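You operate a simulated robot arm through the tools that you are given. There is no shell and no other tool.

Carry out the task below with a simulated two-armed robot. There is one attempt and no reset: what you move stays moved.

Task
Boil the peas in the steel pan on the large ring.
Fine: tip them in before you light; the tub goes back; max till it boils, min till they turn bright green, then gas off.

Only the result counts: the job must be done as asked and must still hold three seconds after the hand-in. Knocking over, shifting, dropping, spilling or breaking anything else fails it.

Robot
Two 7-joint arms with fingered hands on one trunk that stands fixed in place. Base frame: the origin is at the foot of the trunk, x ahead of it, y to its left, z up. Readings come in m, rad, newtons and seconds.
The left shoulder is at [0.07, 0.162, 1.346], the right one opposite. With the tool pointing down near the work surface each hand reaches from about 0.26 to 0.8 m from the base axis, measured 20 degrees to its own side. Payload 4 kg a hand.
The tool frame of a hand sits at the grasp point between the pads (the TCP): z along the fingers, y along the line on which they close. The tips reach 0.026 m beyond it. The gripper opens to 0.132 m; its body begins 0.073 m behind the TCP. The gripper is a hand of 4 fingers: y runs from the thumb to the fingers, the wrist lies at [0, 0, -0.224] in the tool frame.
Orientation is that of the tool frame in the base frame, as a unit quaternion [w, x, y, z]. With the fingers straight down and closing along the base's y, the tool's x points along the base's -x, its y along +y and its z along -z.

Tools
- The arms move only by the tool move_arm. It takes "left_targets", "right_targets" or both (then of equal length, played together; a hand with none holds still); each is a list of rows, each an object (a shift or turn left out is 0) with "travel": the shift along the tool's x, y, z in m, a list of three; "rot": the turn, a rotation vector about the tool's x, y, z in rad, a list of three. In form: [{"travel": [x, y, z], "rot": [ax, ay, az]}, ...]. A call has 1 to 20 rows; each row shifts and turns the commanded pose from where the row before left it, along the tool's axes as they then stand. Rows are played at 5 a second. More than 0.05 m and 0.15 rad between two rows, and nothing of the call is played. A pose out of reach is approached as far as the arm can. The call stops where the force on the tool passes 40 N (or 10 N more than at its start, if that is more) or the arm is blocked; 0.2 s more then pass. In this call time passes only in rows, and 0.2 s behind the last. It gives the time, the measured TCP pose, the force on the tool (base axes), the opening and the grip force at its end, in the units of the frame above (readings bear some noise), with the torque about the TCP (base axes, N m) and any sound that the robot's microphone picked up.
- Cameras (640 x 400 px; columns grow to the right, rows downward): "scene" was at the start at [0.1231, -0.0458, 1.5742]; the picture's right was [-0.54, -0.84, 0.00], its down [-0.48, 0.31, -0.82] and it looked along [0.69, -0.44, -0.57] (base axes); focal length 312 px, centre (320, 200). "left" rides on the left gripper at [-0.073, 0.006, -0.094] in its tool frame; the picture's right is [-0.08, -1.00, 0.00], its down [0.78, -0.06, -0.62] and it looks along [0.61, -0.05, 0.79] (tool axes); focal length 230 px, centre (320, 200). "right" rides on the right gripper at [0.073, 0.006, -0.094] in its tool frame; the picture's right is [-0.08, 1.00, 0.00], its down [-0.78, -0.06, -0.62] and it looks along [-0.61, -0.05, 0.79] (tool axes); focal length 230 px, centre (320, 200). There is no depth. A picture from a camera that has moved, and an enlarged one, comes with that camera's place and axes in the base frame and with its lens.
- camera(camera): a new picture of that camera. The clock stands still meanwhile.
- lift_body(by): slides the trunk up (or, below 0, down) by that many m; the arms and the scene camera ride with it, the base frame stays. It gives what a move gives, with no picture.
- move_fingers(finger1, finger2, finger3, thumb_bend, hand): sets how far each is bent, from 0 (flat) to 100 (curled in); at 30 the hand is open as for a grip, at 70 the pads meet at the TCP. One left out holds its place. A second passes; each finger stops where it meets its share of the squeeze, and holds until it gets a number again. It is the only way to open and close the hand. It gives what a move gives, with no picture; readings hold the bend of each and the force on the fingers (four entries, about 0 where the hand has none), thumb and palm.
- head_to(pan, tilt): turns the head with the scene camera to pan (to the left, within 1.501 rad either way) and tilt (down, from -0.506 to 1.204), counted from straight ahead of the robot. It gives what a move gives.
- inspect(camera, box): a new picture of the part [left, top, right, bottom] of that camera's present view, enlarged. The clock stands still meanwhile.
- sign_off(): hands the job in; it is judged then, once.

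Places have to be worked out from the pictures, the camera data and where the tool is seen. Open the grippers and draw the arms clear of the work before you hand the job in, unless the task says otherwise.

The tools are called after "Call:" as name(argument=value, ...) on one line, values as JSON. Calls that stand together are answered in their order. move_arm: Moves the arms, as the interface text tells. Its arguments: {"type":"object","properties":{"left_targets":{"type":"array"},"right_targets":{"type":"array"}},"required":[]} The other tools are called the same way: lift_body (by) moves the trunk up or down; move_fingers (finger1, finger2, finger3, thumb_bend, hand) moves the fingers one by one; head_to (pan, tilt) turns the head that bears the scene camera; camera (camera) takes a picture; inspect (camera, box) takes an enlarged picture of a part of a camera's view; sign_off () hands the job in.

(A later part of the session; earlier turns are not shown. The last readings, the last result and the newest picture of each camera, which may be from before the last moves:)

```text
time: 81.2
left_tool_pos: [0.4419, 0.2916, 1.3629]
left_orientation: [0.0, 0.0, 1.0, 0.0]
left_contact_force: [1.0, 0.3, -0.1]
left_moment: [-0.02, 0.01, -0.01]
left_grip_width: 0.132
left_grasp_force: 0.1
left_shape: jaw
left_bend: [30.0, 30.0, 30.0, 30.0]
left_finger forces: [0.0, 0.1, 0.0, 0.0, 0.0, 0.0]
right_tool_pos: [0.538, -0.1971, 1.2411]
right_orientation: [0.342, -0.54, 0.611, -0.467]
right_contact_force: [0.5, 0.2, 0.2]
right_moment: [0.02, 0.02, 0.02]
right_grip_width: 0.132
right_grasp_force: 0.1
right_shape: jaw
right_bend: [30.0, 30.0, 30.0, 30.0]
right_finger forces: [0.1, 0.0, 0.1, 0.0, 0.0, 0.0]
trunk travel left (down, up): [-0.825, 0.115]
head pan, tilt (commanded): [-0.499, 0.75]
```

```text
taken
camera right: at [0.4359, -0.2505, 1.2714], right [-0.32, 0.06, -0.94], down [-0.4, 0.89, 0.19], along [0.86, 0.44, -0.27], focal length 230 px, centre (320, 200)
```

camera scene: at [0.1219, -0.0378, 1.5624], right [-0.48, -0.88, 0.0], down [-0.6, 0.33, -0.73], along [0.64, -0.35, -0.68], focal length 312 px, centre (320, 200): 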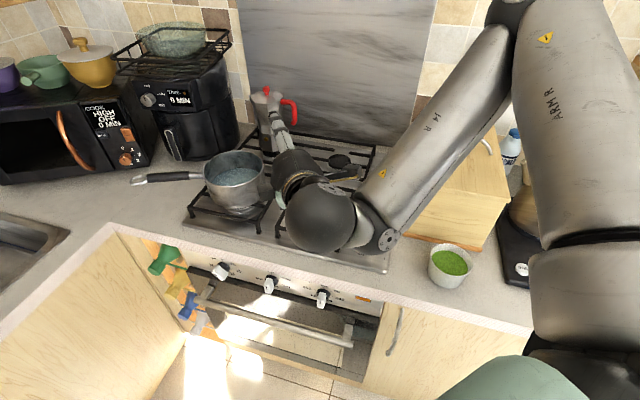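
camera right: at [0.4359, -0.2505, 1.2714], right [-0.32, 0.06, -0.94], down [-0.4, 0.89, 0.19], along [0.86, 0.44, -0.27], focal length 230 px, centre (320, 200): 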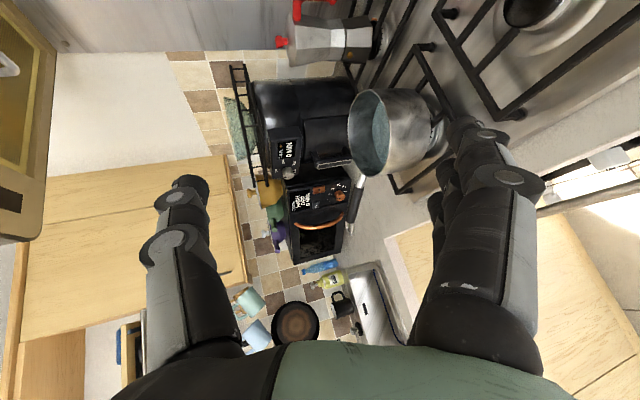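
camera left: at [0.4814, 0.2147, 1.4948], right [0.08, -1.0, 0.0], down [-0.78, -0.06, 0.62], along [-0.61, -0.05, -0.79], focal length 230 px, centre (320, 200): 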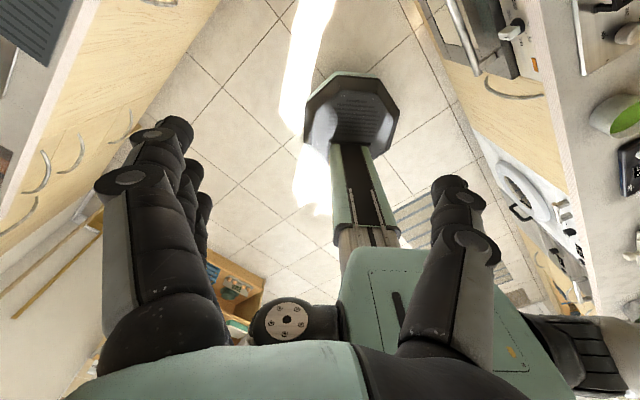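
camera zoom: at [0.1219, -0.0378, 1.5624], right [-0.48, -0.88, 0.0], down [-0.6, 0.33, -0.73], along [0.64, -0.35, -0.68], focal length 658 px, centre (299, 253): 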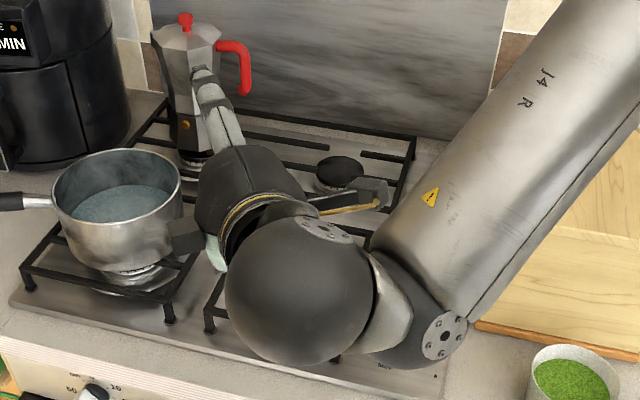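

The close view explains it. The hand's axis leaves the forearm at about a right angle, with only a little tilt freedom, so pitch must come from turning about the forearm's axis. I turn the hand about the forearm axis (about (-0.38, 0.81, -0.45) through the knuckle), bringing the fingers down and to the right.

Call:
move_arm(right_targets=[{"travel": [0.0205, 0.0322, 0.0045], "rot": [-0.107, 0.075, -0.051]}, {"travel": [0.0205, 0.0322, 0.0045], "rot": [-0.107, 0.075, -0.051]}, {"travel": [0.0205, 0.0322, 0.0045], "rot": [-0.107, 0.075, -0.051]}, {"travel": [0.0205, 0.0322, 0.0045], "rot": [-0.107, 0.075, -0.051]}, {"travel": [0.0205, 0.0322, 0.0045], "rot": [-0.107, 0.075, -0.051]}, {"travel": [0.0205, 0.0322, 0.0045], "rot": [-0.107, 0.075, -0.051]}])

Call:
camera(camera="scene")

```text
time: 82.6
left_tool_pos: [0.4391, 0.2885, 1.3655]
left_orientation: [0.001, 0.0, 1.0, 0.001]
left_contact_force: [-0.3, 0.0, 0.3]
left_moment: [0.01, -0.02, -0.01]
left_grip_width: 0.1319
left_grasp_force: 0.1
left_shape: jaw
left_bend: [30.0, 30.0, 30.0, 30.0]
left_finger forces: [0.1, 0.0, 0.0, 0.1, 0.0, 0.1]
right_tool_pos: [0.4414, -0.3704, 1.1025]
right_orientation: [0.019, -0.588, 0.689, -0.423]
right_contact_force: [-0.4, 0.0, -1.4]
right_moment: [0.02, 0.0, 0.02]
right_grip_width: 0.1318
right_grasp_force: 0.1
right_shape: jaw
right_bend: [30.0, 30.0, 30.0, 30.0]
right_finger forces: [0.0, 0.0, 0.0, 0.0, 0.1, 0.0]
right hand out of reach, approached as far as the arm can: row 3, 4, 5, 6
trunk travel left (down, up): [-0.825, 0.115]
head pan, tilt (commanded): [-0.499, 0.75]
```

```text
taken
camera scene: at [0.1202, -0.0406, 1.5624], right [-0.48, -0.88, 0.0], down [-0.6, 0.33, -0.73], along [0.64, -0.35, -0.68], focal length 312 px, centre (320, 200)
```

scene: 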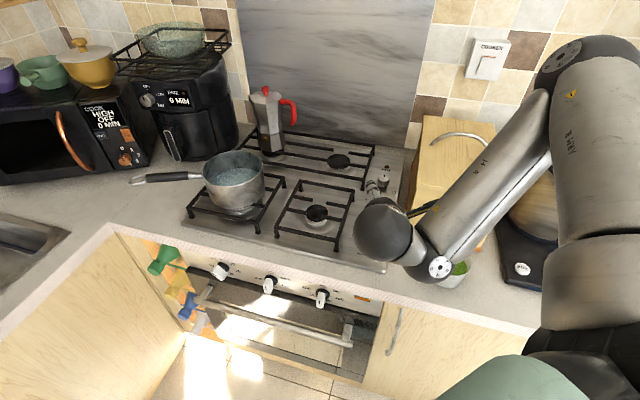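

That worked well: the hand now points 40° down along D. I test which companion motions keep the pitch-down going from here.

Call:
move_arm(right_targets=[{"rot": [-0.079, -0.061, 0]}, {"rot": [0.079, 0.061, 0]}, {"travel": [0.014, -0.018, -0.019], "rot": [-0.079, -0.061, 0]}, {"travel": [-0.014, 0.018, 0.019], "rot": [0.079, 0.061, 0]}, {"travel": [-0.0137, 0.0175, 0], "rot": [-0.079, -0.061, 0]}, {"travel": [0.0137, -0.0175, 0], "rot": [0.079, 0.061, 0]}, {"travel": [-0.025, -0.0015, -0.017], "rot": [-0.079, -0.061, 0]}, {"travel": [0.025, 0.0015, 0.017], "rot": [0.079, 0.061, 0]}, {"travel": [0.025, 0.0015, 0.017], "rot": [-0.079, -0.061, 0]}, {"travel": [-0.025, -0.0015, -0.017], "rot": [0.079, 0.061, 0]}, {"travel": [-0.009, -0.024, 0.016], "rot": [-0.079, -0.061, 0]}, {"travel": [0.009, 0.024, -0.016], "rot": [0.079, 0.061, 0]}, {"travel": [0.009, 0.024, -0.016], "rot": [-0.079, -0.061, 0]}, {"travel": [-0.009, -0.024, 0.016], "rot": [0.079, 0.061, 0]}, {"rot": [-0.079, -0.061, 0.1]}, {"rot": [0.079, 0.061, -0.1]}, {"rot": [-0.079, -0.061, -0.1]}, {"rot": [0.079, 0.061, 0.1]}])

```text
time: 86.4
left_tool_pos: [0.44, 0.2918, 1.3642]
left_orientation: [0.0, 0.0, 1.0, 0.0]
left_contact_force: [-0.3, -0.3, 0.7]
left_moment: [0.01, 0.03, 0.01]
left_grip_width: 0.1318
left_grasp_force: 0.1
left_shape: jaw
left_bend: [30.0, 30.0, 30.0, 30.0]
left_finger forces: [0.0, 0.0, 0.1, 0.0, 0.0, 0.0]
right_tool_pos: [0.4587, -0.4165, 1.1478]
right_orientation: [0.021, -0.575, 0.671, -0.469]
right_contact_force: [-0.1, 0.6, 0.3]
right_moment: [-0.01, -0.05, 0.06]
right_grip_width: 0.1319
right_grasp_force: 0.1
right_shape: jaw
right_bend: [30.0, 30.0, 30.0, 30.0]
right_finger forces: [0.1, 0.1, 0.0, 0.0, 0.0, 0.1]
right hand out of reach, approached as far as the arm can: row 1, 3, 5, 9, 10, 11, 12, 13, 15, 17
trunk travel left (down, up): [-0.825, 0.115]
head pan, tilt (commanded): [-0.499, 0.75]
```

Pitch-down with leftward travel is free, so I continue that way.

Call:
move_arm(right_targets=[{"travel": [-0.0356, -0.0045, -0.027], "rot": [-0.079, -0.062, 0]}, {"travel": [-0.0356, -0.0045, -0.027], "rot": [-0.079, -0.062, 0]}, {"travel": [-0.0356, -0.0045, -0.027], "rot": [-0.079, -0.062, 0]}, {"travel": [-0.036, -0.0045, -0.026], "rot": [-0.079, -0.062, 0]}, {"travel": [-0.036, -0.0045, -0.025], "rot": [-0.079, -0.062, 0]}, {"travel": [-0.037, -0.0045, -0.024], "rot": [-0.079, -0.062, 0]}])

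Call:
camera(camera="scene")

```text
time: 87.8
left_tool_pos: [0.441, 0.2912, 1.3642]
left_orientation: [0.001, 0.0, 1.0, -0.001]
left_contact_force: [0.1, -0.6, -0.5]
left_moment: [0.01, 0.0, 0.03]
left_grip_width: 0.1319
left_grasp_force: 0.0
left_shape: jaw
left_bend: [30.0, 30.0, 30.0, 30.0]
left_finger forces: [0.0, 0.0, 0.0, 0.1, 0.0, 0.0]
right_tool_pos: [0.446, -0.395, 1.1249]
right_orientation: [0.02, -0.593, 0.695, -0.406]
right_contact_force: [-0.3, -0.2, -0.8]
right_moment: [-0.01, -0.03, 0.02]
right_grip_width: 0.1321
right_grasp_force: 0.2
right_shape: jaw
right_bend: [30.0, 30.0, 30.0, 30.0]
right_finger forces: [0.1, 0.0, 0.0, 0.1, 0.0, 0.1]
right hand out of reach, approached as far as the arm can: row 1, 2, 3, 4, 5, 6
trunk travel left (down, up): [-0.825, 0.115]
head pan, tilt (commanded): [-0.499, 0.75]
```

```text
taken
camera scene: at [0.1214, -0.0381, 1.5624], right [-0.48, -0.88, 0.0], down [-0.6, 0.33, -0.73], along [0.64, -0.35, -0.68], focal length 312 px, centre (320, 200)
```

scene: 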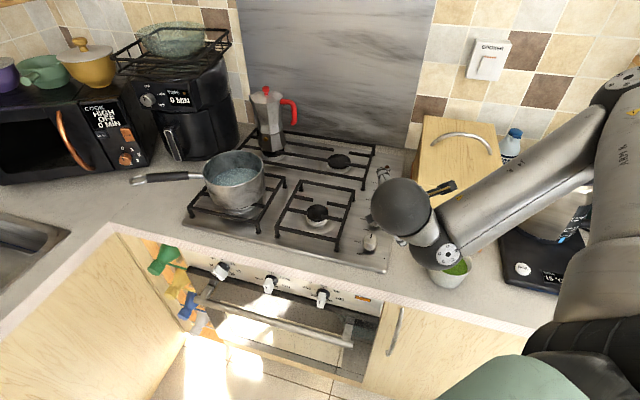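

Call:
inspect(camera="scene", box=[350, 70, 640, 290])

Call:
camera(camera="left")

```text
1.82 times, centred on (495, 180) of scene
camera zoom: at [0.1214, -0.0381, 1.5624], right [-0.48, -0.88, 0.0], down [-0.6, 0.33, -0.73], along [0.64, -0.35, -0.68], focal length 568 px, centre (2, 236)
```

zoom: 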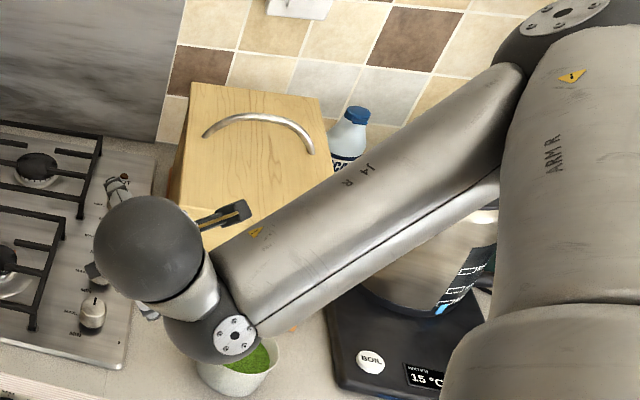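

```text
taken
camera left: at [0.5128, 0.2976, 1.4571], right [0.08, -1.0, 0.0], down [-0.78, -0.06, 0.62], along [-0.61, -0.05, -0.79], focal length 230 px, centre (320, 200)
```

left: 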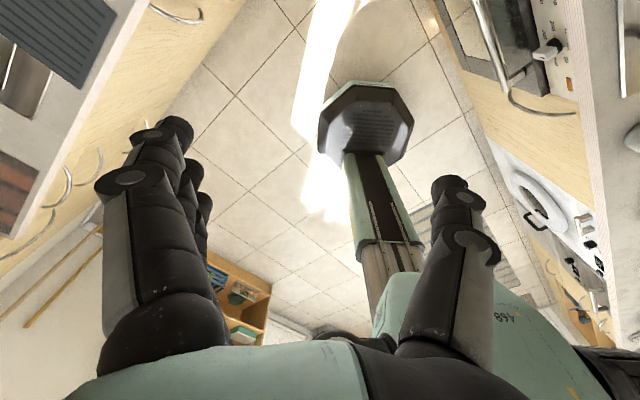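

Now the geometry is clear: the forearm axis, a short offset link and the hand axis are mutually perpendicular, and the hinge about the offset link has changed sign since the natural posture. I test a pure hinge turn in both directions to see which way it is limited.

Call:
move_arm(right_targets=[{"travel": [-0.0266, 0.0092, 0], "rot": [-0.0325, -0.0945, 0]}, {"travel": [0.0266, -0.0092, 0], "rot": [0.0325, 0.0945, 0]}, {"travel": [0.0266, -0.0092, 0], "rot": [0.0325, 0.0945, 0]}, {"travel": [0.0266, -0.0092, 0], "rot": [0.0325, 0.0945, 0]}, {"travel": [0.0266, -0.0092, 0], "rot": [0.0325, 0.0945, 0]}])

Call:
camera(camera="scene")

```text
time: 89.0
left_tool_pos: [0.44, 0.2895, 1.3633]
left_orientation: [0.0, -0.001, 1.0, 0.0]
left_contact_force: [0.1, 0.2, 0.4]
left_moment: [0.03, -0.04, -0.01]
left_grip_width: 0.1321
left_grasp_force: 0.1
left_shape: jaw
left_bend: [30.0, 30.0, 30.0, 30.0]
left_finger forces: [0.0, 0.0, 0.1, 0.0, 0.0, 0.0]
right_tool_pos: [0.4398, -0.4771, 1.2015]
right_orientation: [-0.069, -0.505, 0.656, -0.556]
right_contact_force: [-0.2, -0.3, -0.7]
right_moment: [-0.01, 0.02, -0.03]
right_grip_width: 0.132
right_grasp_force: 0.0
right_shape: jaw
right_bend: [30.0, 30.0, 30.0, 30.0]
right_finger forces: [0.0, 0.0, 0.1, 0.0, 0.1, 0.0]
right hand out of reach, approached as far as the arm can: row 1, 4, 5
trunk travel left (down, up): [-0.825, 0.115]
head pan, tilt (commanded): [-0.499, 0.75]
```

```text
taken
camera scene: at [0.1209, -0.0384, 1.5624], right [-0.48, -0.88, 0.0], down [-0.6, 0.33, -0.73], along [0.64, -0.35, -0.68], focal length 312 px, centre (320, 200)
```

scene: 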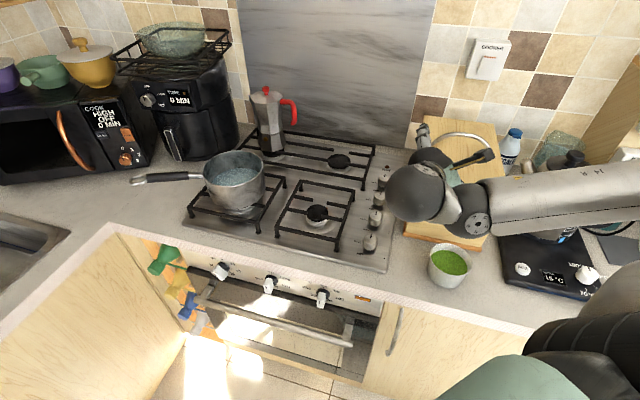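

Both directions were refused after a short way, so I want the true hinge range. I test the left arm's same hinge from its natural posture, swinging its hand forward and up in free space.

Call:
move_arm(left_targets=[{"travel": [-0.0306, -0.0243, -0.0027], "rot": [0.087, -0.109, 0]}, {"travel": [-0.0306, -0.0243, -0.0027], "rot": [0.087, -0.109, 0]}, {"travel": [-0.0306, -0.0243, -0.0027], "rot": [0.087, -0.109, 0]}, {"travel": [-0.0306, -0.0243, -0.0027], "rot": [0.087, -0.109, 0]}, {"travel": [-0.0306, -0.0243, -0.0027], "rot": [0.087, -0.109, 0]}])

Call:
head_to(pan=0.5, tilt=0.1)

Call:
camera(camera="scene")

```text
time: 90.2
left_tool_pos: [0.585, 0.1805, 1.4284]
left_orientation: [0.267, 0.0, 0.94, -0.214]
left_contact_force: [-0.1, -0.3, 0.5]
left_moment: [0.02, 0.02, 0.0]
left_grip_width: 0.1318
left_grasp_force: 0.1
left_shape: jaw
left_bend: [30.0, 30.0, 30.0, 30.0]
left_finger forces: [0.0, 0.0, 0.0, 0.0, 0.0, 0.0]
right_tool_pos: [0.4412, -0.4763, 1.2015]
right_orientation: [-0.07, -0.506, 0.657, -0.555]
right_contact_force: [-0.2, 0.6, -1.0]
right_moment: [-0.01, 0.04, 0.02]
right_grip_width: 0.1321
right_grasp_force: 0.0
right_shape: jaw
right_bend: [30.0, 30.0, 30.0, 30.0]
right_finger forces: [0.1, 0.1, 0.0, 0.0, 0.1, 0.1]
trunk travel left (down, up): [-0.825, 0.115]
head pan, tilt (commanded): [-0.499, 0.75]
```

```text
time: 91.5
left_tool_pos: [0.5832, 0.1806, 1.4279]
left_orientation: [0.267, 0.0, 0.94, -0.212]
left_contact_force: [0.8, -0.1, -0.2]
left_moment: [-0.02, 0.02, -0.04]
left_grip_width: 0.1321
left_grasp_force: 0.0
left_shape: jaw
left_bend: [30.0, 30.0, 30.0, 30.0]
left_finger forces: [0.0, 0.0, 0.1, 0.0, 0.0, 0.0]
right_tool_pos: [0.4405, -0.4768, 1.2016]
right_orientation: [-0.07, -0.505, 0.657, -0.556]
right_contact_force: [-0.2, -0.1, 1.3]
right_moment: [0.01, -0.01, 0.04]
right_grip_width: 0.1318
right_grasp_force: 0.0
right_shape: jaw
right_bend: [30.0, 30.0, 30.0, 30.0]
right_finger forces: [0.0, 0.0, 0.0, 0.0, 0.0, 0.2]
trunk travel left (down, up): [-0.825, 0.115]
head pan, tilt (commanded): [0.499, 0.099]
```

```text
taken
camera scene: at [0.1301, 0.0458, 1.6213], right [0.48, -0.88, 0.0], down [-0.09, -0.05, -0.99], along [0.87, 0.48, -0.1], focal length 312 px, centre (320, 200)
```

scene: 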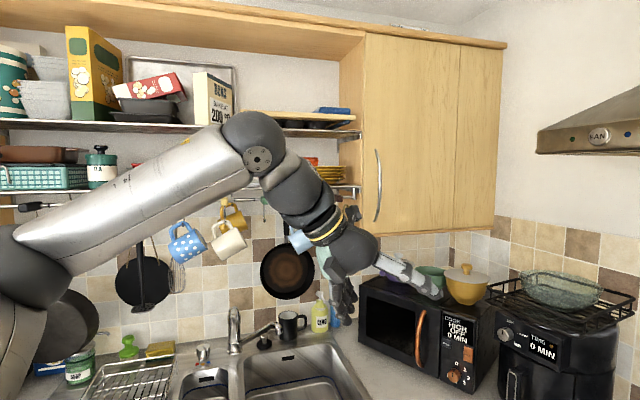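

The left arm swung 40° with no refusal, though its elbow dropped to do so. I continue the same swing to find its limit.

Call:
move_arm(left_targets=[{"travel": [-0.0306, -0.0243, -0.0027], "rot": [0.087, -0.109, 0]}, {"travel": [-0.0306, -0.0243, -0.0027], "rot": [0.087, -0.109, 0]}, {"travel": [-0.0306, -0.0243, -0.0027], "rot": [0.087, -0.109, 0]}, {"travel": [-0.0306, -0.0243, -0.0027], "rot": [0.087, -0.109, 0]}, {"travel": [-0.0306, -0.0243, -0.0027], "rot": [0.087, -0.109, 0]}])

Call:
camera(camera="scene")

```text
time: 92.7
left_tool_pos: [0.6611, 0.1166, 1.5976]
left_orientation: [0.502, -0.001, 0.766, -0.401]
left_contact_force: [0.8, -0.7, 1.1]
left_moment: [-0.01, 0.01, -0.02]
left_grip_width: 0.1319
left_grasp_force: 0.0
left_shape: jaw
left_bend: [30.0, 30.0, 30.0, 30.0]
left_finger forces: [0.0, 0.0, 0.0, 0.1, 0.1, 0.0]
right_tool_pos: [0.442, -0.4762, 1.2015]
right_orientation: [-0.07, -0.506, 0.656, -0.555]
right_contact_force: [-0.3, 0.2, 0.4]
right_moment: [0.01, 0.02, -0.01]
right_grip_width: 0.1318
right_grasp_force: 0.0
right_shape: jaw
right_bend: [30.0, 30.0, 30.0, 30.0]
right_finger forces: [0.1, 0.1, 0.0, 0.0, 0.1, 0.0]
trunk travel left (down, up): [-0.825, 0.115]
head pan, tilt (commanded): [0.499, 0.099]
```

```text
taken
camera scene: at [0.1305, 0.0457, 1.6213], right [0.48, -0.88, 0.0], down [-0.09, -0.05, -0.99], along [0.87, 0.48, -0.1], focal length 312 px, centre (320, 200)
```

scene: 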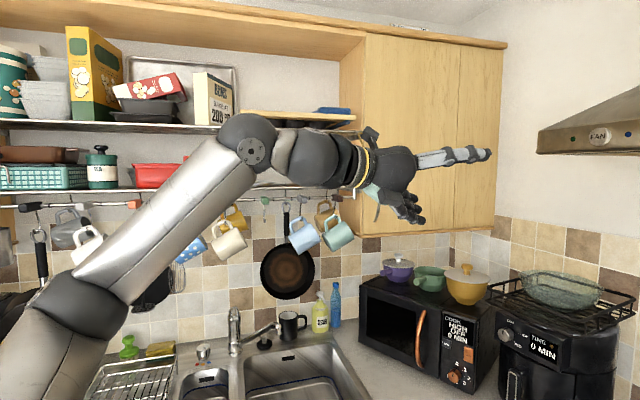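

The left arm moves freely to a level hand with its elbow low, so it is a good candidate for handling the tub. First I try to bring the right arm the same way: high wrist, elbow hanging down.

Call:
move_arm(right_targets=[{"travel": [0.029, -0.03, -0.017]}, {"travel": [0.029, -0.03, -0.017]}, {"travel": [0.029, -0.03, -0.017]}, {"travel": [0.029, -0.03, -0.017]}, {"travel": [0.029, -0.03, -0.017]}, {"travel": [0.029, -0.03, -0.017]}, {"travel": [0.029, -0.03, -0.017]}])

Call:
head_to(pan=-0.8, tilt=0.4)

Call:
camera(camera="scene")

```text
time: 94.3
left_tool_pos: [0.6599, 0.1171, 1.5976]
left_orientation: [0.502, -0.001, 0.767, -0.4]
left_contact_force: [-0.2, -0.8, -0.7]
left_moment: [-0.01, 0.0, 0.01]
left_grip_width: 0.1319
left_grasp_force: 0.1
left_shape: jaw
left_bend: [30.0, 30.0, 30.0, 30.0]
left_finger forces: [0.1, 0.1, 0.0, 0.0, 0.0, 0.0]
right_tool_pos: [0.4492, -0.5257, 1.2889]
right_orientation: [-0.07, -0.501, 0.655, -0.561]
right_contact_force: [-0.4, 0.3, 0.7]
right_moment: [0.02, -0.02, 0.01]
right_grip_width: 0.132
right_grasp_force: 0.0
right_shape: jaw
right_bend: [30.0, 30.0, 30.0, 30.0]
right_finger forces: [0.0, 0.0, 0.0, 0.0, 0.0, 0.1]
right hand out of reach, approached as far as the arm can: row 1, 2, 3, 4, 5, 6, 7
trunk travel left (down, up): [-0.825, 0.115]
head pan, tilt (commanded): [0.499, 0.099]
```

```text
time: 95.7
left_tool_pos: [0.6587, 0.1161, 1.5964]
left_orientation: [0.502, 0.0, 0.767, -0.401]
left_contact_force: [-0.2, 0.3, -0.1]
left_moment: [0.0, -0.02, 0.02]
left_grip_width: 0.1319
left_grasp_force: 0.1
left_shape: jaw
left_bend: [30.0, 30.0, 30.0, 30.0]
left_finger forces: [0.1, 0.1, 0.1, 0.1, 0.0, 0.0]
right_tool_pos: [0.4484, -0.5253, 1.2891]
right_orientation: [-0.071, -0.501, 0.655, -0.56]
right_contact_force: [-0.2, 0.0, 0.1]
right_moment: [0.01, 0.02, -0.05]
right_grip_width: 0.1322
right_grasp_force: 0.1
right_shape: jaw
right_bend: [30.0, 30.0, 30.0, 30.0]
right_finger forces: [0.1, 0.0, 0.1, 0.0, 0.1, 0.0]
trunk travel left (down, up): [-0.825, 0.115]
head pan, tilt (commanded): [-0.799, 0.4]
```

```text
taken
camera scene: at [0.1137, -0.0646, 1.5935], right [-0.72, -0.7, 0.0], down [-0.27, 0.28, -0.92], along [0.64, -0.66, -0.39], focal length 312 px, centre (320, 200)
```

scene: 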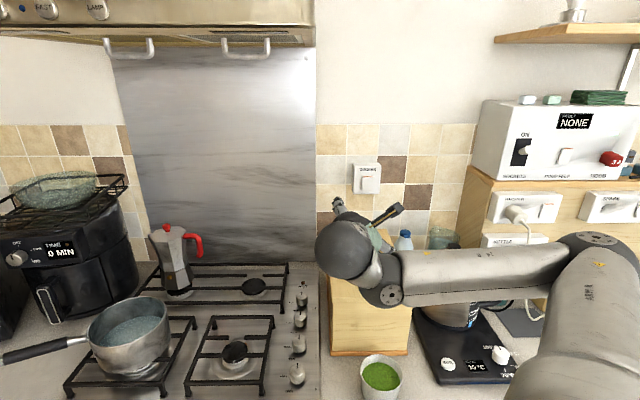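

The right arm's upper arm now points straight out sideways, a poor spot. The left arm moves freely and can reach tub, pan and knobs with its hand tilted. I check which directions are free for the right arm, so it can be parked out of the way.

Call:
move_arm(right_targets=[{"travel": [0.0173, 0.0039, 0.024]}, {"travel": [-0.0173, -0.0039, -0.024]}, {"travel": [0.0146, 0.022, -0.014]}, {"travel": [-0.0146, -0.022, 0.014]}, {"travel": [0.0196, -0.0199, -0.0108]}, {"travel": [-0.0196, 0.0199, 0.0108]}, {"travel": [0.032, 0.026, 0.01]}, {"travel": [-0.032, -0.026, -0.01]}, {"rot": [-0.0654, 0.0662, 0.036]}, {"rot": [0.0654, -0.0662, -0.036]}, {"rot": [0.071, 0.07, 0]}, {"rot": [-0.071, -0.07, 0]}, {"rot": [0, 0, 0.1]}, {"rot": [0, 0, -0.1]}, {"rot": [0, 0, -0.1]}, {"rot": [0, 0, 0.1]}])

```text
time: 99.1
left_tool_pos: [0.659, 0.1173, 1.5974]
left_orientation: [0.502, 0.0, 0.766, -0.4]
left_contact_force: [0.2, 1.0, -0.7]
left_moment: [0.01, 0.01, -0.01]
left_grip_width: 0.1321
left_grasp_force: 0.0
left_shape: jaw
left_bend: [30.0, 30.0, 30.0, 30.0]
left_finger forces: [0.1, 0.0, 0.1, 0.0, 0.0, 0.0]
right_tool_pos: [0.4487, -0.5443, 1.2712]
right_orientation: [-0.071, -0.504, 0.658, -0.555]
right_contact_force: [0.7, 0.4, 0.3]
right_moment: [-0.06, -0.01, 0.0]
right_grip_width: 0.132
right_grasp_force: 0.1
right_shape: jaw
right_bend: [30.0, 30.0, 30.0, 30.0]
right_finger forces: [0.0, 0.0, 0.0, 0.1, 0.1, 0.0]
right hand out of reach, approached as far as the arm can: row 1, 3, 5, 9
trunk travel left (down, up): [-0.825, 0.115]
head pan, tilt (commanded): [-0.799, 0.4]
```

Right+back, pitch-up and rolls are free here, so the arm has an interior to move in. I try one continuous turn straight toward the original fingers-down orientation, keeping the fingertip point fixed.

Call:
move_arm(right_targets=[{"rot": [-0.1048, -0.0134, 0.0952]}, {"rot": [-0.1048, -0.0134, 0.0952]}, {"rot": [-0.1048, -0.0134, 0.0952]}, {"rot": [-0.1048, -0.0134, 0.0952]}, {"rot": [-0.1048, -0.0134, 0.0952]}, {"rot": [-0.1048, -0.0134, 0.0952]}, {"rot": [-0.1048, -0.0134, 0.0952]}, {"rot": [-0.1048, -0.0134, 0.0952]}, {"rot": [-0.1048, -0.0134, 0.0952]}, {"rot": [-0.1048, -0.0134, 0.0952]}, {"rot": [-0.1048, -0.0134, 0.0952]}, {"rot": [-0.1048, -0.0134, 0.0952]}])

Call:
camera(camera="scene")

```text
time: 101.5
left_tool_pos: [0.6601, 0.1212, 1.5966]
left_orientation: [0.502, 0.001, 0.766, -0.402]
left_contact_force: [-0.2, 0.0, 0.7]
left_moment: [0.01, 0.0, 0.01]
left_grip_width: 0.132
left_grasp_force: 0.0
left_shape: jaw
left_bend: [30.0, 30.0, 30.0, 30.0]
left_finger forces: [0.0, 0.1, 0.1, 0.0, 0.0, 0.0]
right_tool_pos: [0.3482, -0.5629, 1.0454]
right_orientation: [-0.009, -0.226, 0.937, -0.266]
right_contact_force: [11.6, 12.3, 32.7]
right_moment: [-3.23, -0.86, 1.48]
right_grip_width: 0.1317
right_grasp_force: 0.1
right_shape: jaw
right_bend: [30.0, 30.0, 30.0, 0.0]
right_finger forces: [0.1, 0.1, 0.0, 0.0, 33.1, 0.0]
right hand out of reach, approached as far as the arm can: row 1, 2, 3, 4, 5, 6, 7, 8, 9, 10, 11
trunk travel left (down, up): [-0.825, 0.115]
head pan, tilt (commanded): [-0.799, 0.4]
stopped in row 11 (right hand): the force on the tool passed its limit at 86 N (the readings are from after the stop); the commanded pose is now the measured one
```

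```text
taken
camera scene: at [0.1151, -0.0587, 1.594], right [-0.72, -0.7, 0.0], down [-0.27, 0.28, -0.92], along [0.64, -0.66, -0.39], focal length 312 px, centre (320, 200)
```

scene: 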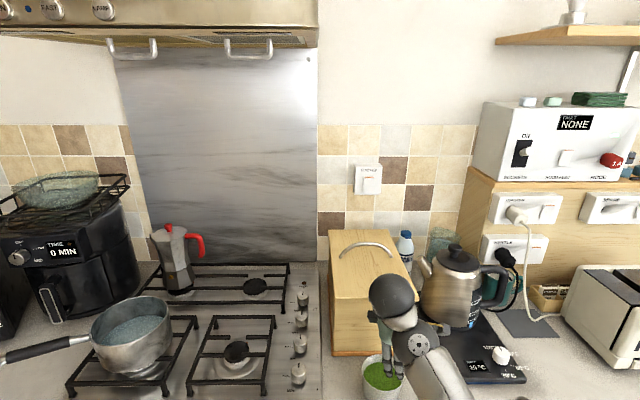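

The arm suddenly dropped into a new fold with the hand nearly fingers-down just above the tub. The thumb touched something (force stop), so I look closely before moving.

Call:
inspect(camera="scene", box=[310, 220, 530, 400])

Call:
camera(camera="right")

```text
2.22 times, centred on (420, 310) of scene
camera zoom: at [0.1151, -0.0587, 1.594], right [-0.72, -0.7, 0.0], down [-0.27, 0.28, -0.92], along [0.64, -0.66, -0.39], focal length 694 px, centre (98, -44)
```

zoom: 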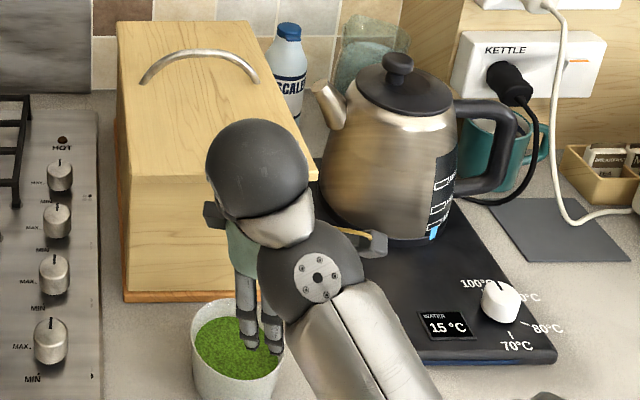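

```text
taken
camera right: at [0.2723, -0.5427, 1.1314], right [-0.36, 0.79, -0.5], down [0.67, 0.59, 0.45], along [0.65, -0.17, -0.74], focal length 230 px, centre (320, 200)
```

right: 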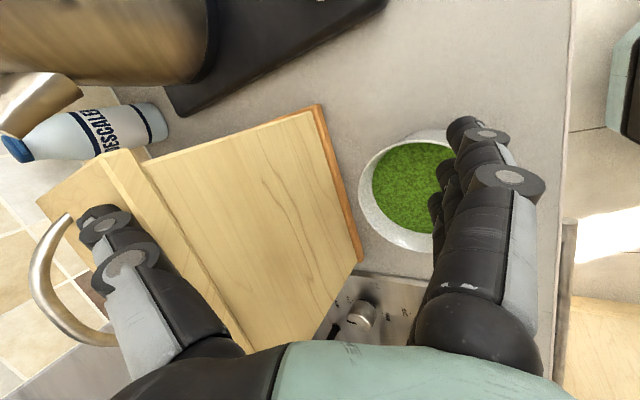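

The thumb is resting on the wooden box's top and the fingers are over the tub; the box's corner is still at (0.51, -0.51), so nothing seems to have moved. I lift straight up gently.

Call:
move_arm(right_targets=[{"travel": [0.0014, -0.005, -0.0086]}, {"travel": [0.0027, -0.0099, -0.0172]}, {"travel": [0.0055, -0.0198, -0.0343]}, {"travel": [0.0055, -0.0198, -0.0343]}])

Call:
camera(camera="scene")

```text
time: 102.5
left_tool_pos: [0.6593, 0.1218, 1.597]
left_orientation: [0.502, -0.002, 0.766, -0.401]
left_contact_force: [-0.3, -0.2, -0.2]
left_moment: [0.0, 0.03, -0.01]
left_grip_width: 0.1316
left_grasp_force: 0.1
left_shape: jaw
left_bend: [30.0, 30.0, 30.0, 30.0]
left_finger forces: [0.1, 0.0, 0.0, 0.0, 0.0, 0.0]
right_tool_pos: [0.3467, -0.5637, 1.0498]
right_orientation: [-0.012, -0.225, 0.939, -0.26]
right_contact_force: [10.4, 3.8, 25.3]
right_moment: [-2.17, -0.62, 1.04]
right_grip_width: 0.1317
right_grasp_force: 0.2
right_shape: jaw
right_bend: [30.0, 30.0, 30.0, 0.0]
right_finger forces: [0.0, 0.1, 0.0, 0.0, 25.4, 0.0]
right hand out of reach, approached as far as the arm can: row 2, 3, 4
trunk travel left (down, up): [-0.825, 0.115]
head pan, tilt (commanded): [-0.799, 0.4]
```

```text
taken
camera scene: at [0.1138, -0.06, 1.5937], right [-0.72, -0.7, 0.0], down [-0.27, 0.28, -0.92], along [0.64, -0.66, -0.39], focal length 312 px, centre (320, 200)
```

scene: 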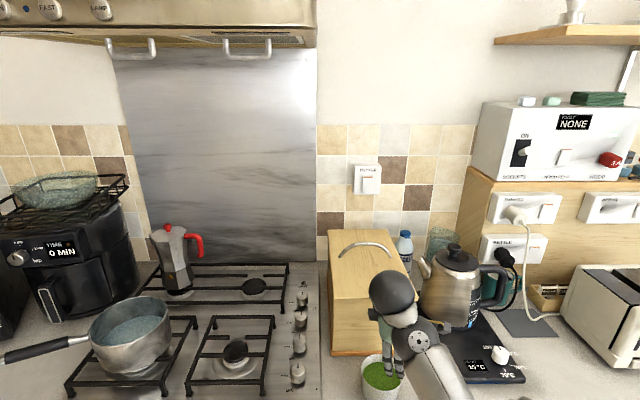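

Upward arm motion is refused here, so I lift the whole trunk by 0.1 m to take the thumb off the box.

Call:
lift_body(by=0.1)

Call:
camera(camera="scene")

```text
time: 103.9
left_tool_pos: [0.6586, 0.1164, 1.6984]
left_orientation: [0.503, 0.001, 0.766, -0.401]
left_contact_force: [1.1, 1.2, 0.8]
left_moment: [0.01, -0.01, 0.01]
left_grip_width: 0.1319
left_grasp_force: 0.1
left_shape: jaw
left_bend: [30.0, 30.0, 30.0, 30.0]
left_finger forces: [0.0, 0.0, 0.0, 0.1, 0.0, 0.0]
right_tool_pos: [0.3466, -0.5661, 1.1467]
right_orientation: [-0.014, -0.223, 0.94, -0.256]
right_contact_force: [0.1, -0.4, -0.4]
right_moment: [0.02, -0.01, -0.02]
right_grip_width: 0.1317
right_grasp_force: 0.1
right_shape: jaw
right_bend: [30.0, 30.0, 30.0, 30.0]
right_finger forces: [0.0, 0.1, 0.0, 0.0, 0.1, 0.0]
trunk travel left (down, up): [-0.925, 0.015]
head pan, tilt (commanded): [-0.799, 0.4]
```

```text
taken
camera scene: at [0.1133, -0.0647, 1.6934], right [-0.72, -0.7, 0.0], down [-0.27, 0.28, -0.92], along [0.64, -0.66, -0.39], focal length 312 px, centre (320, 200)
```

scene: 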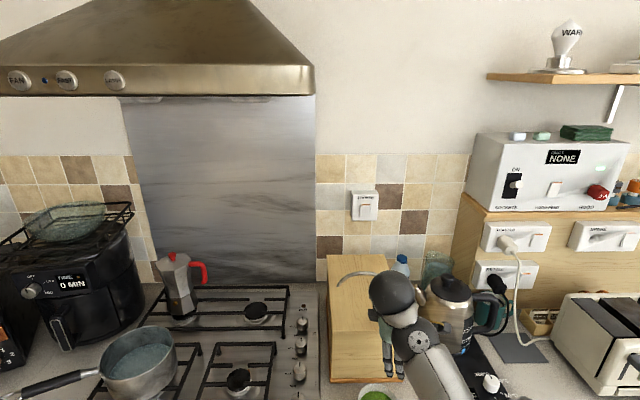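

Free again. I look at how the arm is folded now.

Call:
head_to(pan=-1.3, tilt=0.75)

Call:
camera(camera="scene")

```text
time: 104.8
left_tool_pos: [0.6602, 0.1165, 1.6968]
left_orientation: [0.502, 0.001, 0.767, -0.4]
left_contact_force: [0.1, -0.6, -0.6]
left_moment: [-0.01, 0.01, -0.03]
left_grip_width: 0.1317
left_grasp_force: 0.0
left_shape: jaw
left_bend: [30.0, 30.0, 30.0, 30.0]
left_finger forces: [0.0, 0.0, 0.1, 0.0, 0.0, 0.0]
right_tool_pos: [0.3463, -0.5666, 1.1466]
right_orientation: [-0.014, -0.225, 0.94, -0.257]
right_contact_force: [0.8, -0.4, -0.1]
right_moment: [-0.01, -0.01, -0.02]
right_grip_width: 0.1317
right_grasp_force: 0.2
right_shape: jaw
right_bend: [30.0, 30.0, 30.0, 30.0]
right_finger forces: [0.0, 0.1, 0.0, 0.0, 0.0, 0.0]
trunk travel left (down, up): [-0.925, 0.015]
head pan, tilt (commanded): [-1.3, 0.75]
```

```text
taken
camera scene: at [0.0715, -0.078, 1.6624], right [-0.96, -0.27, 0.0], down [-0.18, 0.66, -0.73], along [0.2, -0.7, -0.68], focal length 312 px, centre (320, 200)
```

scene: 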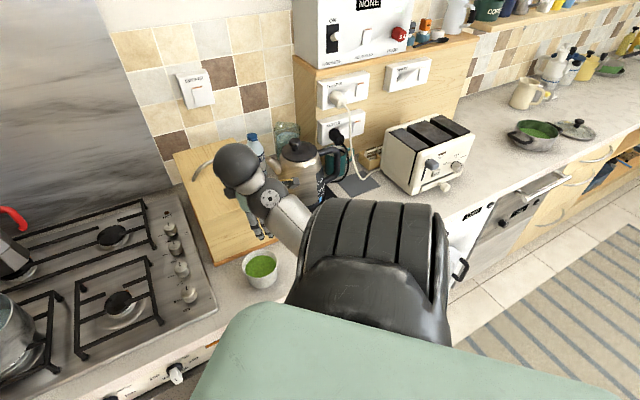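

The elbow has now dropped below the shoulder, a much more ordinary fold, with the hand about 30° from vertical. I test the free directions from here.

Call:
move_arm(right_targets=[{"rot": [-0.096, -0.028, 0]}, {"rot": [0.096, 0.028, 0]}, {"travel": [0.0042, -0.0143, -0.026]}, {"travel": [-0.0042, 0.0143, 0.026]}, {"travel": [-0.0124, 0.0231, -0.0146]}, {"travel": [0.0124, -0.0231, 0.0146]}, {"travel": [0.027, 0.0128, -0.0026]}, {"travel": [-0.027, -0.0128, 0.0026]}, {"travel": [-0.027, -0.0128, 0.0026]}, {"travel": [0.027, 0.0128, -0.0026]}, {"travel": [0.0124, -0.0231, 0.0146]}, {"travel": [-0.0124, 0.0231, -0.0146]}, {"rot": [0, 0, 0.1]}, {"rot": [0, 0, -0.1]}, {"rot": [0, 0, -0.1]}, {"rot": [0, 0, 0.1]}, {"rot": [0.041, -0.077, 0.049]}, {"rot": [-0.041, 0.077, -0.049]}, {"rot": [-0.041, 0.077, -0.049]}, {"rot": [0.041, -0.077, 0.049]}])

```text
time: 109.0
left_tool_pos: [0.6559, 0.118, 1.6986]
left_orientation: [0.503, 0.0, 0.766, -0.401]
left_contact_force: [-0.2, 0.5, 0.1]
left_moment: [-0.02, -0.02, 0.01]
left_grip_width: 0.1318
left_grasp_force: 0.0
left_shape: jaw
left_bend: [30.0, 30.0, 30.0, 30.0]
left_finger forces: [0.1, 0.0, 0.0, 0.0, 0.0, 0.0]
right_tool_pos: [0.3368, -0.5569, 1.1179]
right_orientation: [-0.012, -0.224, 0.94, -0.257]
right_contact_force: [0.6, -0.2, -1.2]
right_moment: [-0.01, 0.01, -0.01]
right_grip_width: 0.132
right_grasp_force: 0.1
right_shape: jaw
right_bend: [30.0, 30.0, 30.0, 30.0]
right_finger forces: [0.0, 0.0, 0.0, 0.0, 0.1, 0.0]
right hand out of reach, approached as far as the arm can: row 1, 3
trunk travel left (down, up): [-0.925, 0.015]
head pan, tilt (commanded): [-1.3, 0.75]
```

Only "up" and "tilt to vertical" are refused here; everything else is free. I move back and left, clear of the tub and box, then descend while straightening the hand.

Call:
move_arm(right_targets=[{"travel": [0.004, 0.0347, -0.0184]}, {"travel": [0.004, 0.0347, -0.0184]}, {"travel": [0.004, 0.0347, -0.0184]}, {"travel": [0.004, 0.0347, -0.0184]}, {"travel": [0.004, 0.0347, -0.0184]}, {"travel": [-0.0042, 0.0143, 0.026], "rot": [-0.096, -0.028, 0]}, {"travel": [-0.0042, 0.0143, 0.026], "rot": [-0.096, -0.028, 0]}, {"travel": [-0.0042, 0.0143, 0.026], "rot": [-0.096, -0.028, 0]}])

Call:
camera(camera="scene")

```text
time: 110.8
left_tool_pos: [0.6594, 0.1173, 1.698]
left_orientation: [0.502, 0.001, 0.766, -0.401]
left_contact_force: [0.0, -1.1, -0.3]
left_moment: [0.0, -0.02, 0.01]
left_grip_width: 0.1318
left_grasp_force: 0.2
left_shape: jaw
left_bend: [30.0, 30.0, 30.0, 30.0]
left_finger forces: [0.1, 0.0, 0.1, 0.0, 0.0, 0.0]
right_tool_pos: [0.2951, -0.4549, 1.0203]
right_orientation: [-0.006, -0.23, 0.967, -0.109]
right_contact_force: [0.3, -0.1, 0.1]
right_moment: [-0.04, 0.02, 0.01]
right_grip_width: 0.1322
right_grasp_force: 0.1
right_shape: jaw
right_bend: [30.0, 30.0, 30.0, 30.0]
right_finger forces: [0.0, 0.0, 0.0, 0.0, 0.0, 0.0]
right hand out of reach, approached as far as the arm can: row 3, 4, 5
trunk travel left (down, up): [-0.925, 0.015]
head pan, tilt (commanded): [-1.3, 0.75]
```

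```text
taken
camera scene: at [0.0711, -0.0781, 1.6624], right [-0.96, -0.27, 0.0], down [-0.18, 0.66, -0.73], along [0.2, -0.7, -0.68], focal length 312 px, centre (320, 200)
```

scene: 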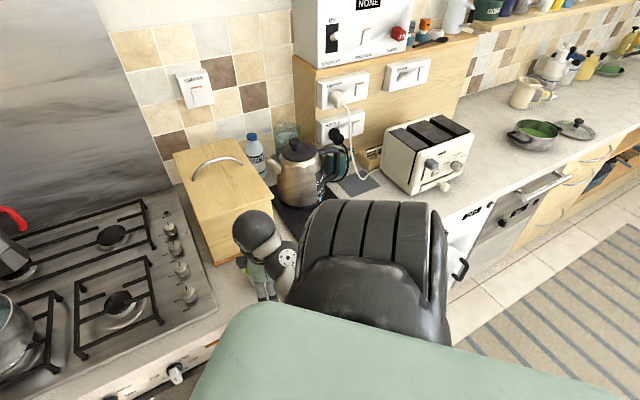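

Now the hand is only 12° from vertical at (0.295, -0.455, 1.02), and this posture behaves well. I straighten it fully, staying at this height, and turn it so the closing axis lies along Y.

Call:
move_arm(right_targets=[{"travel": [0.009, 0.002, -0.004], "rot": [-0.1046, -0.0305, 0]}, {"travel": [0.009, 0.002, -0.004], "rot": [-0.1046, -0.0305, 0]}, {"rot": [0, 0, 0.118]}, {"rot": [0, 0, 0.118]}, {"rot": [0, 0, 0.118]}, {"rot": [0, 0, 0.118]}])

Call:
camera(camera="right")

Call:
head_to(pan=-0.9, tilt=0.85)

Call:
camera(camera="scene")

```text
time: 112.2
left_tool_pos: [0.659, 0.1161, 1.6976]
left_orientation: [0.503, 0.001, 0.766, -0.4]
left_contact_force: [1.2, 0.1, 0.0]
left_moment: [0.03, 0.04, 0.0]
left_grip_width: 0.1319
left_grasp_force: 0.0
left_shape: jaw
left_bend: [30.0, 30.0, 30.0, 30.0]
left_finger forces: [0.0, 0.0, 0.1, 0.0, 0.0, 0.0]
right_tool_pos: [0.2765, -0.4473, 1.0163]
right_orientation: [0.005, 0.003, 1.0, -0.028]
right_contact_force: [-0.4, 0.0, 0.4]
right_moment: [0.01, 0.0, -0.02]
right_grip_width: 0.1322
right_grasp_force: 0.0
right_shape: jaw
right_bend: [30.0, 30.0, 30.0, 30.0]
right_finger forces: [0.1, 0.1, 0.0, 0.0, 0.0, 0.0]
right hand out of reach, approached as far as the arm can: row 2
trunk travel left (down, up): [-0.925, 0.015]
head pan, tilt (commanded): [-1.3, 0.75]
```

```text
taken
camera right: at [0.2027, -0.4356, 1.1072], right [0.08, 0.99, -0.06], down [0.78, -0.03, 0.63], along [0.62, -0.1, -0.78], focal length 230 px, centre (320, 200)
```

right: 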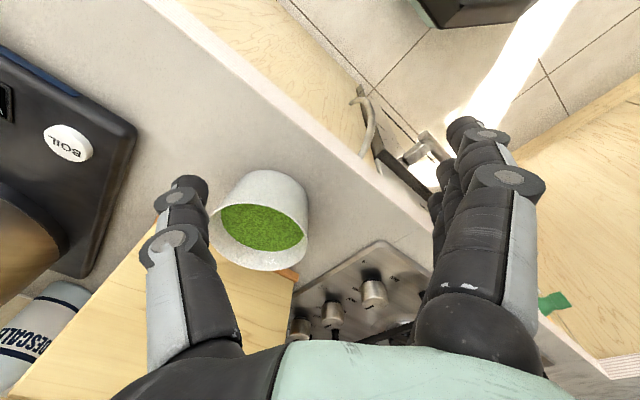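

```text
time: 113.1
left_tool_pos: [0.6592, 0.1175, 1.6972]
left_orientation: [0.503, 0.001, 0.766, -0.401]
left_contact_force: [1.1, 0.3, -0.1]
left_moment: [0.01, -0.01, 0.0]
left_grip_width: 0.1321
left_grasp_force: 0.1
left_shape: jaw
left_bend: [30.0, 30.0, 30.0, 30.0]
left_finger forces: [0.1, 0.1, 0.0, 0.1, 0.1, 0.0]
right_tool_pos: [0.2761, -0.4469, 1.0171]
right_orientation: [0.005, 0.002, 1.0, -0.028]
right_contact_force: [0.0, -0.3, -0.3]
right_moment: [0.01, -0.01, 0.01]
right_grip_width: 0.132
right_grasp_force: 0.1
right_shape: jaw
right_bend: [30.0, 30.0, 30.0, 30.0]
right_finger forces: [0.0, 0.1, 0.0, 0.1, 0.0, 0.0]
trunk travel left (down, up): [-0.925, 0.015]
head pan, tilt (commanded): [-0.901, 0.85]
```

```text
taken
camera scene: at [0.0977, -0.0595, 1.6543], right [-0.78, -0.62, 0.0], down [-0.47, 0.59, -0.66], along [0.41, -0.52, -0.75], focal length 312 px, centre (320, 200)
```

scene: 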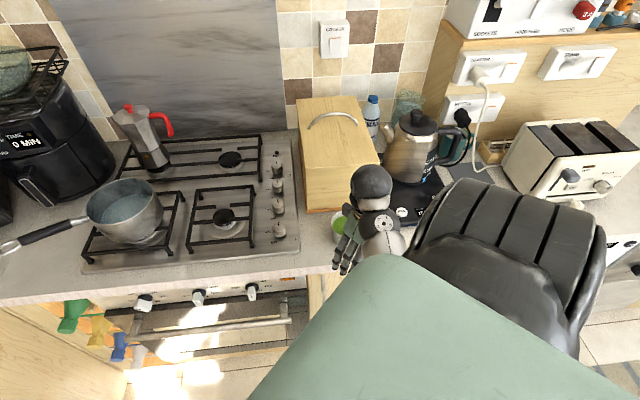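

The hand is now fingers-down with the closing axis along Y, and the wrist camera puts the tub's rim at about (0.35, -0.512). I move above it at the same height and check the alignment.

Call:
move_arm(right_targets=[{"travel": [-0.0257, -0.0217, 0.0], "rot": [-0.018, 0, 0]}, {"travel": [-0.0257, -0.0217, 0.0], "rot": [-0.018, 0, 0]}, {"travel": [-0.0257, -0.0217, 0.0], "rot": [-0.018, 0, 0]}])

Call:
camera(camera="right")

Call:
inspect(camera="scene", box=[280, 140, 440, 280])

```text
time: 113.9
left_tool_pos: [0.6604, 0.1164, 1.6967]
left_orientation: [0.502, 0.0, 0.767, -0.4]
left_contact_force: [0.2, -0.4, -0.1]
left_moment: [0.0, -0.02, 0.0]
left_grip_width: 0.132
left_grasp_force: 0.0
left_shape: jaw
left_bend: [30.0, 30.0, 30.0, 30.0]
left_finger forces: [0.0, 0.0, 0.0, 0.1, 0.0, 0.0]
right_tool_pos: [0.3426, -0.499, 1.0005]
right_orientation: [0.004, 0.001, 1.0, 0.001]
right_contact_force: [0.7, -0.2, 1.1]
right_moment: [0.04, -0.01, -0.01]
right_grip_width: 0.1321
right_grasp_force: 0.1
right_shape: jaw
right_bend: [30.0, 30.0, 30.0, 30.0]
right_finger forces: [0.0, 0.0, 0.0, 0.1, 0.0, 0.0]
right hand out of reach, approached as far as the arm can: row 1
trunk travel left (down, up): [-0.925, 0.015]
head pan, tilt (commanded): [-0.901, 0.85]
```

```text
taken
camera right: at [0.269, -0.4923, 1.092], right [0.08, 1.0, 0.0], down [0.78, -0.06, 0.62], along [0.62, -0.05, -0.78], focal length 230 px, centre (320, 200)
```

right: 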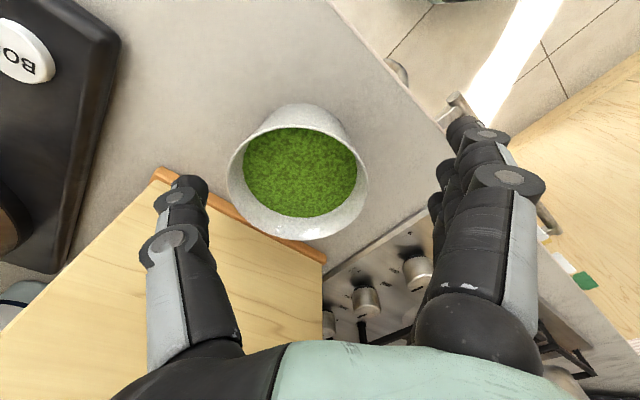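

```text
2.86 times, centred on (360, 210) of scene
camera zoom: at [0.0994, -0.061, 1.6541], right [-0.78, -0.62, 0.0], down [-0.47, 0.59, -0.66], along [0.41, -0.52, -0.75], focal length 893 px, centre (206, 171)
```

zoom: 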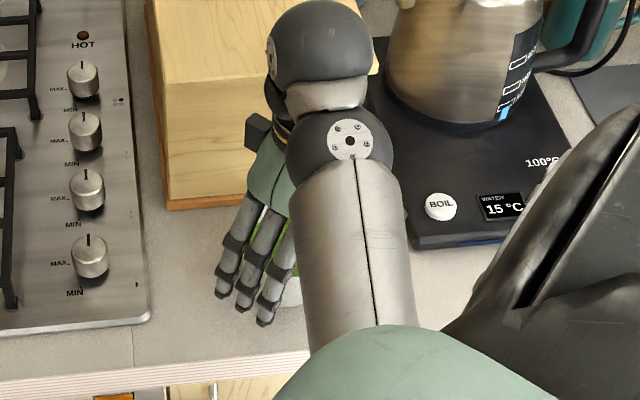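

The wrist camera gives the tub's centre as (0.352, -0.513). I centre on it and lower to grip height, TCP z≈0.947, with the tips just above the counter.

Call:
move_arm(right_targets=[{"travel": [-0.0095, -0.014, 0.0]}, {"travel": [0, 0, 0.018]}, {"travel": [0, 0, 0.018]}, {"travel": [0, 0, 0.017]}])

Call:
camera(camera="right")

```text
time: 114.9
left_tool_pos: [0.6589, 0.1166, 1.696]
left_orientation: [0.503, 0.0, 0.767, -0.4]
left_contact_force: [0.6, -0.2, 0.7]
left_moment: [-0.01, -0.02, 0.0]
left_grip_width: 0.1318
left_grasp_force: 0.0
left_shape: jaw
left_bend: [30.0, 30.0, 30.0, 30.0]
left_finger forces: [0.0, 0.0, 0.0, 0.0, 0.0, 0.0]
right_tool_pos: [0.3508, -0.5089, 0.9501]
right_orientation: [0.003, 0.002, 1.0, -0.002]
right_contact_force: [-0.1, -0.3, 0.2]
right_moment: [0.03, 0.0, 0.05]
right_grip_width: 0.1324
right_grasp_force: 0.1
right_shape: jaw
right_bend: [30.0, 30.0, 30.0, 30.0]
right_finger forces: [0.0, 0.0, 0.1, 0.0, 0.0, 0.0]
trunk travel left (down, up): [-0.925, 0.015]
head pan, tilt (commanded): [-0.901, 0.85]
```

```text
taken
camera right: at [0.2775, -0.5035, 1.0405], right [0.08, 1.0, 0.0], down [0.78, -0.06, 0.62], along [0.62, -0.05, -0.78], focal length 230 px, centre (320, 200)
```

right: 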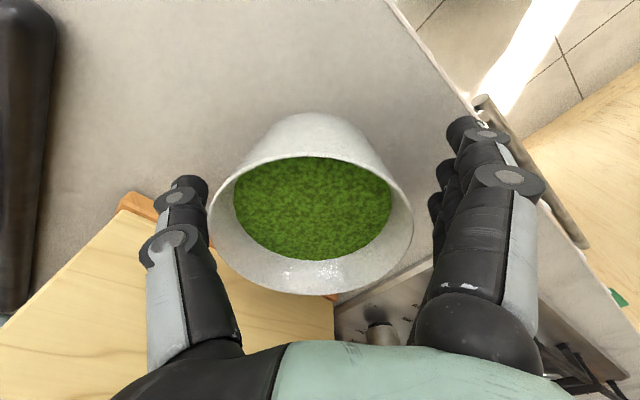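

The tub sits between thumb and fingers, well centred. I close the hand on it.

Call:
move_fingers(hand="right", finger1=55, finger2=55, finger3=55, thumb_bend=55)

Call:
camera(camera="right")

```text
time: 115.9
left_tool_pos: [0.6589, 0.1177, 1.6967]
left_orientation: [0.502, 0.001, 0.766, -0.4]
left_contact_force: [-0.5, 0.8, 0.7]
left_moment: [0.03, -0.01, 0.0]
left_grip_width: 0.1319
left_grasp_force: 0.1
left_shape: jaw
left_bend: [30.0, 30.0, 30.0, 30.0]
left_finger forces: [0.0, 0.0, 0.0, 0.1, 0.0, 0.0]
right_tool_pos: [0.3519, -0.509, 0.9484]
right_orientation: [0.006, 0.002, 1.0, -0.001]
right_contact_force: [-0.6, 0.8, 0.3]
right_moment: [-0.01, 0.0, -0.03]
right_grip_width: 0.0712
right_grasp_force: 20.4
right_shape: fingers
right_bend: [54.0, 51.0, 49.0, 51.0]
right_finger forces: [0.7, 14.1, 5.1, 0.0, 20.0, 0.1]
trunk travel left (down, up): [-0.925, 0.015]
head pan, tilt (commanded): [-0.901, 0.85]
```

```text
taken
camera right: at [0.2774, -0.5032, 1.0406], right [0.08, 1.0, 0.0], down [0.78, -0.06, 0.62], along [0.62, -0.05, -0.78], focal length 230 px, centre (320, 200)
```

right: 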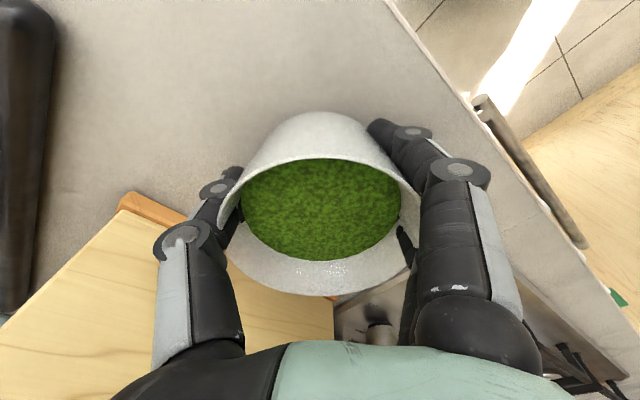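

Gripped with about 20 N. I lift slightly and start moving back and left, away from the box.

Call:
move_arm(right_targets=[{"travel": [0, 0, -0.012]}, {"travel": [0, 0, -0.012]}, {"travel": [0, 0, -0.012]}])

Call:
camera(camera="right")

```text
time: 116.7
left_tool_pos: [0.6587, 0.1172, 1.6972]
left_orientation: [0.502, 0.001, 0.767, -0.401]
left_contact_force: [0.3, 0.0, -0.7]
left_moment: [0.01, -0.01, 0.04]
left_grip_width: 0.1319
left_grasp_force: 0.1
left_shape: jaw
left_bend: [30.0, 30.0, 30.0, 30.0]
left_finger forces: [0.0, 0.1, 0.1, 0.0, 0.0, 0.1]
right_tool_pos: [0.3526, -0.5085, 0.986]
right_orientation: [0.004, 0.002, 1.0, -0.002]
right_contact_force: [0.1, 0.9, 0.2]
right_moment: [0.03, 0.01, 0.04]
right_grip_width: 0.0718
right_grasp_force: 19.6
right_shape: fingers
right_bend: [54.0, 51.0, 49.0, 51.0]
right_finger forces: [0.6, 14.0, 5.1, 0.0, 19.8, 0.0]
trunk travel left (down, up): [-0.925, 0.015]
head pan, tilt (commanded): [-0.901, 0.85]
```

```text
taken
camera right: at [0.279, -0.5025, 1.0769], right [0.08, 1.0, 0.0], down [0.78, -0.06, 0.62], along [0.62, -0.05, -0.78], focal length 230 px, centre (320, 200)
```

right: 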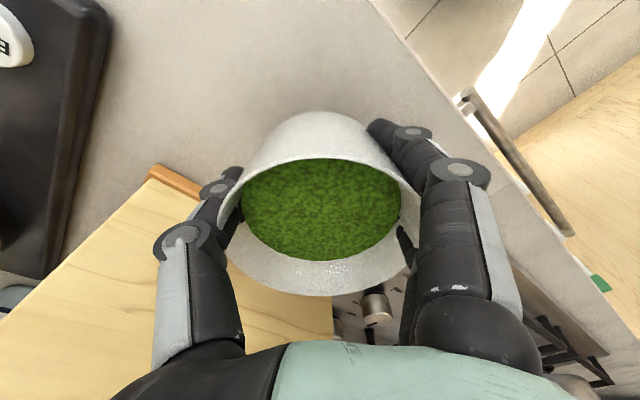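

The tub came up with the hand. I carry it left in front of the counter while rising gradually, watching for refusals.

Call:
move_arm(right_targets=[{"travel": [0, 0.035, -0.006]}, {"travel": [0, 0.035, -0.006]}, {"travel": [0, 0.035, -0.006]}, {"travel": [0, 0.035, -0.006]}])

```text
time: 117.7
left_tool_pos: [0.6579, 0.1168, 1.6974]
left_orientation: [0.503, 0.0, 0.766, -0.4]
left_contact_force: [0.9, 1.1, 1.1]
left_moment: [0.01, 0.04, -0.01]
left_grip_width: 0.1318
left_grasp_force: 0.0
left_shape: jaw
left_bend: [30.0, 30.0, 30.0, 30.0]
left_finger forces: [0.0, 0.0, 0.0, 0.0, 0.0, 0.0]
right_tool_pos: [0.3468, -0.3887, 0.9999]
right_orientation: [0.006, 0.002, 1.0, 0.0]
right_contact_force: [-0.2, -0.6, -1.0]
right_moment: [0.0, 0.04, 0.02]
right_grip_width: 0.0717
right_grasp_force: 19.1
right_shape: fingers
right_bend: [54.0, 51.0, 49.0, 51.0]
right_finger forces: [0.6, 13.5, 5.0, 0.0, 19.3, 0.0]
right hand out of reach, approached as far as the arm can: row 4
trunk travel left (down, up): [-0.925, 0.015]
head pan, tilt (commanded): [-0.901, 0.85]
```

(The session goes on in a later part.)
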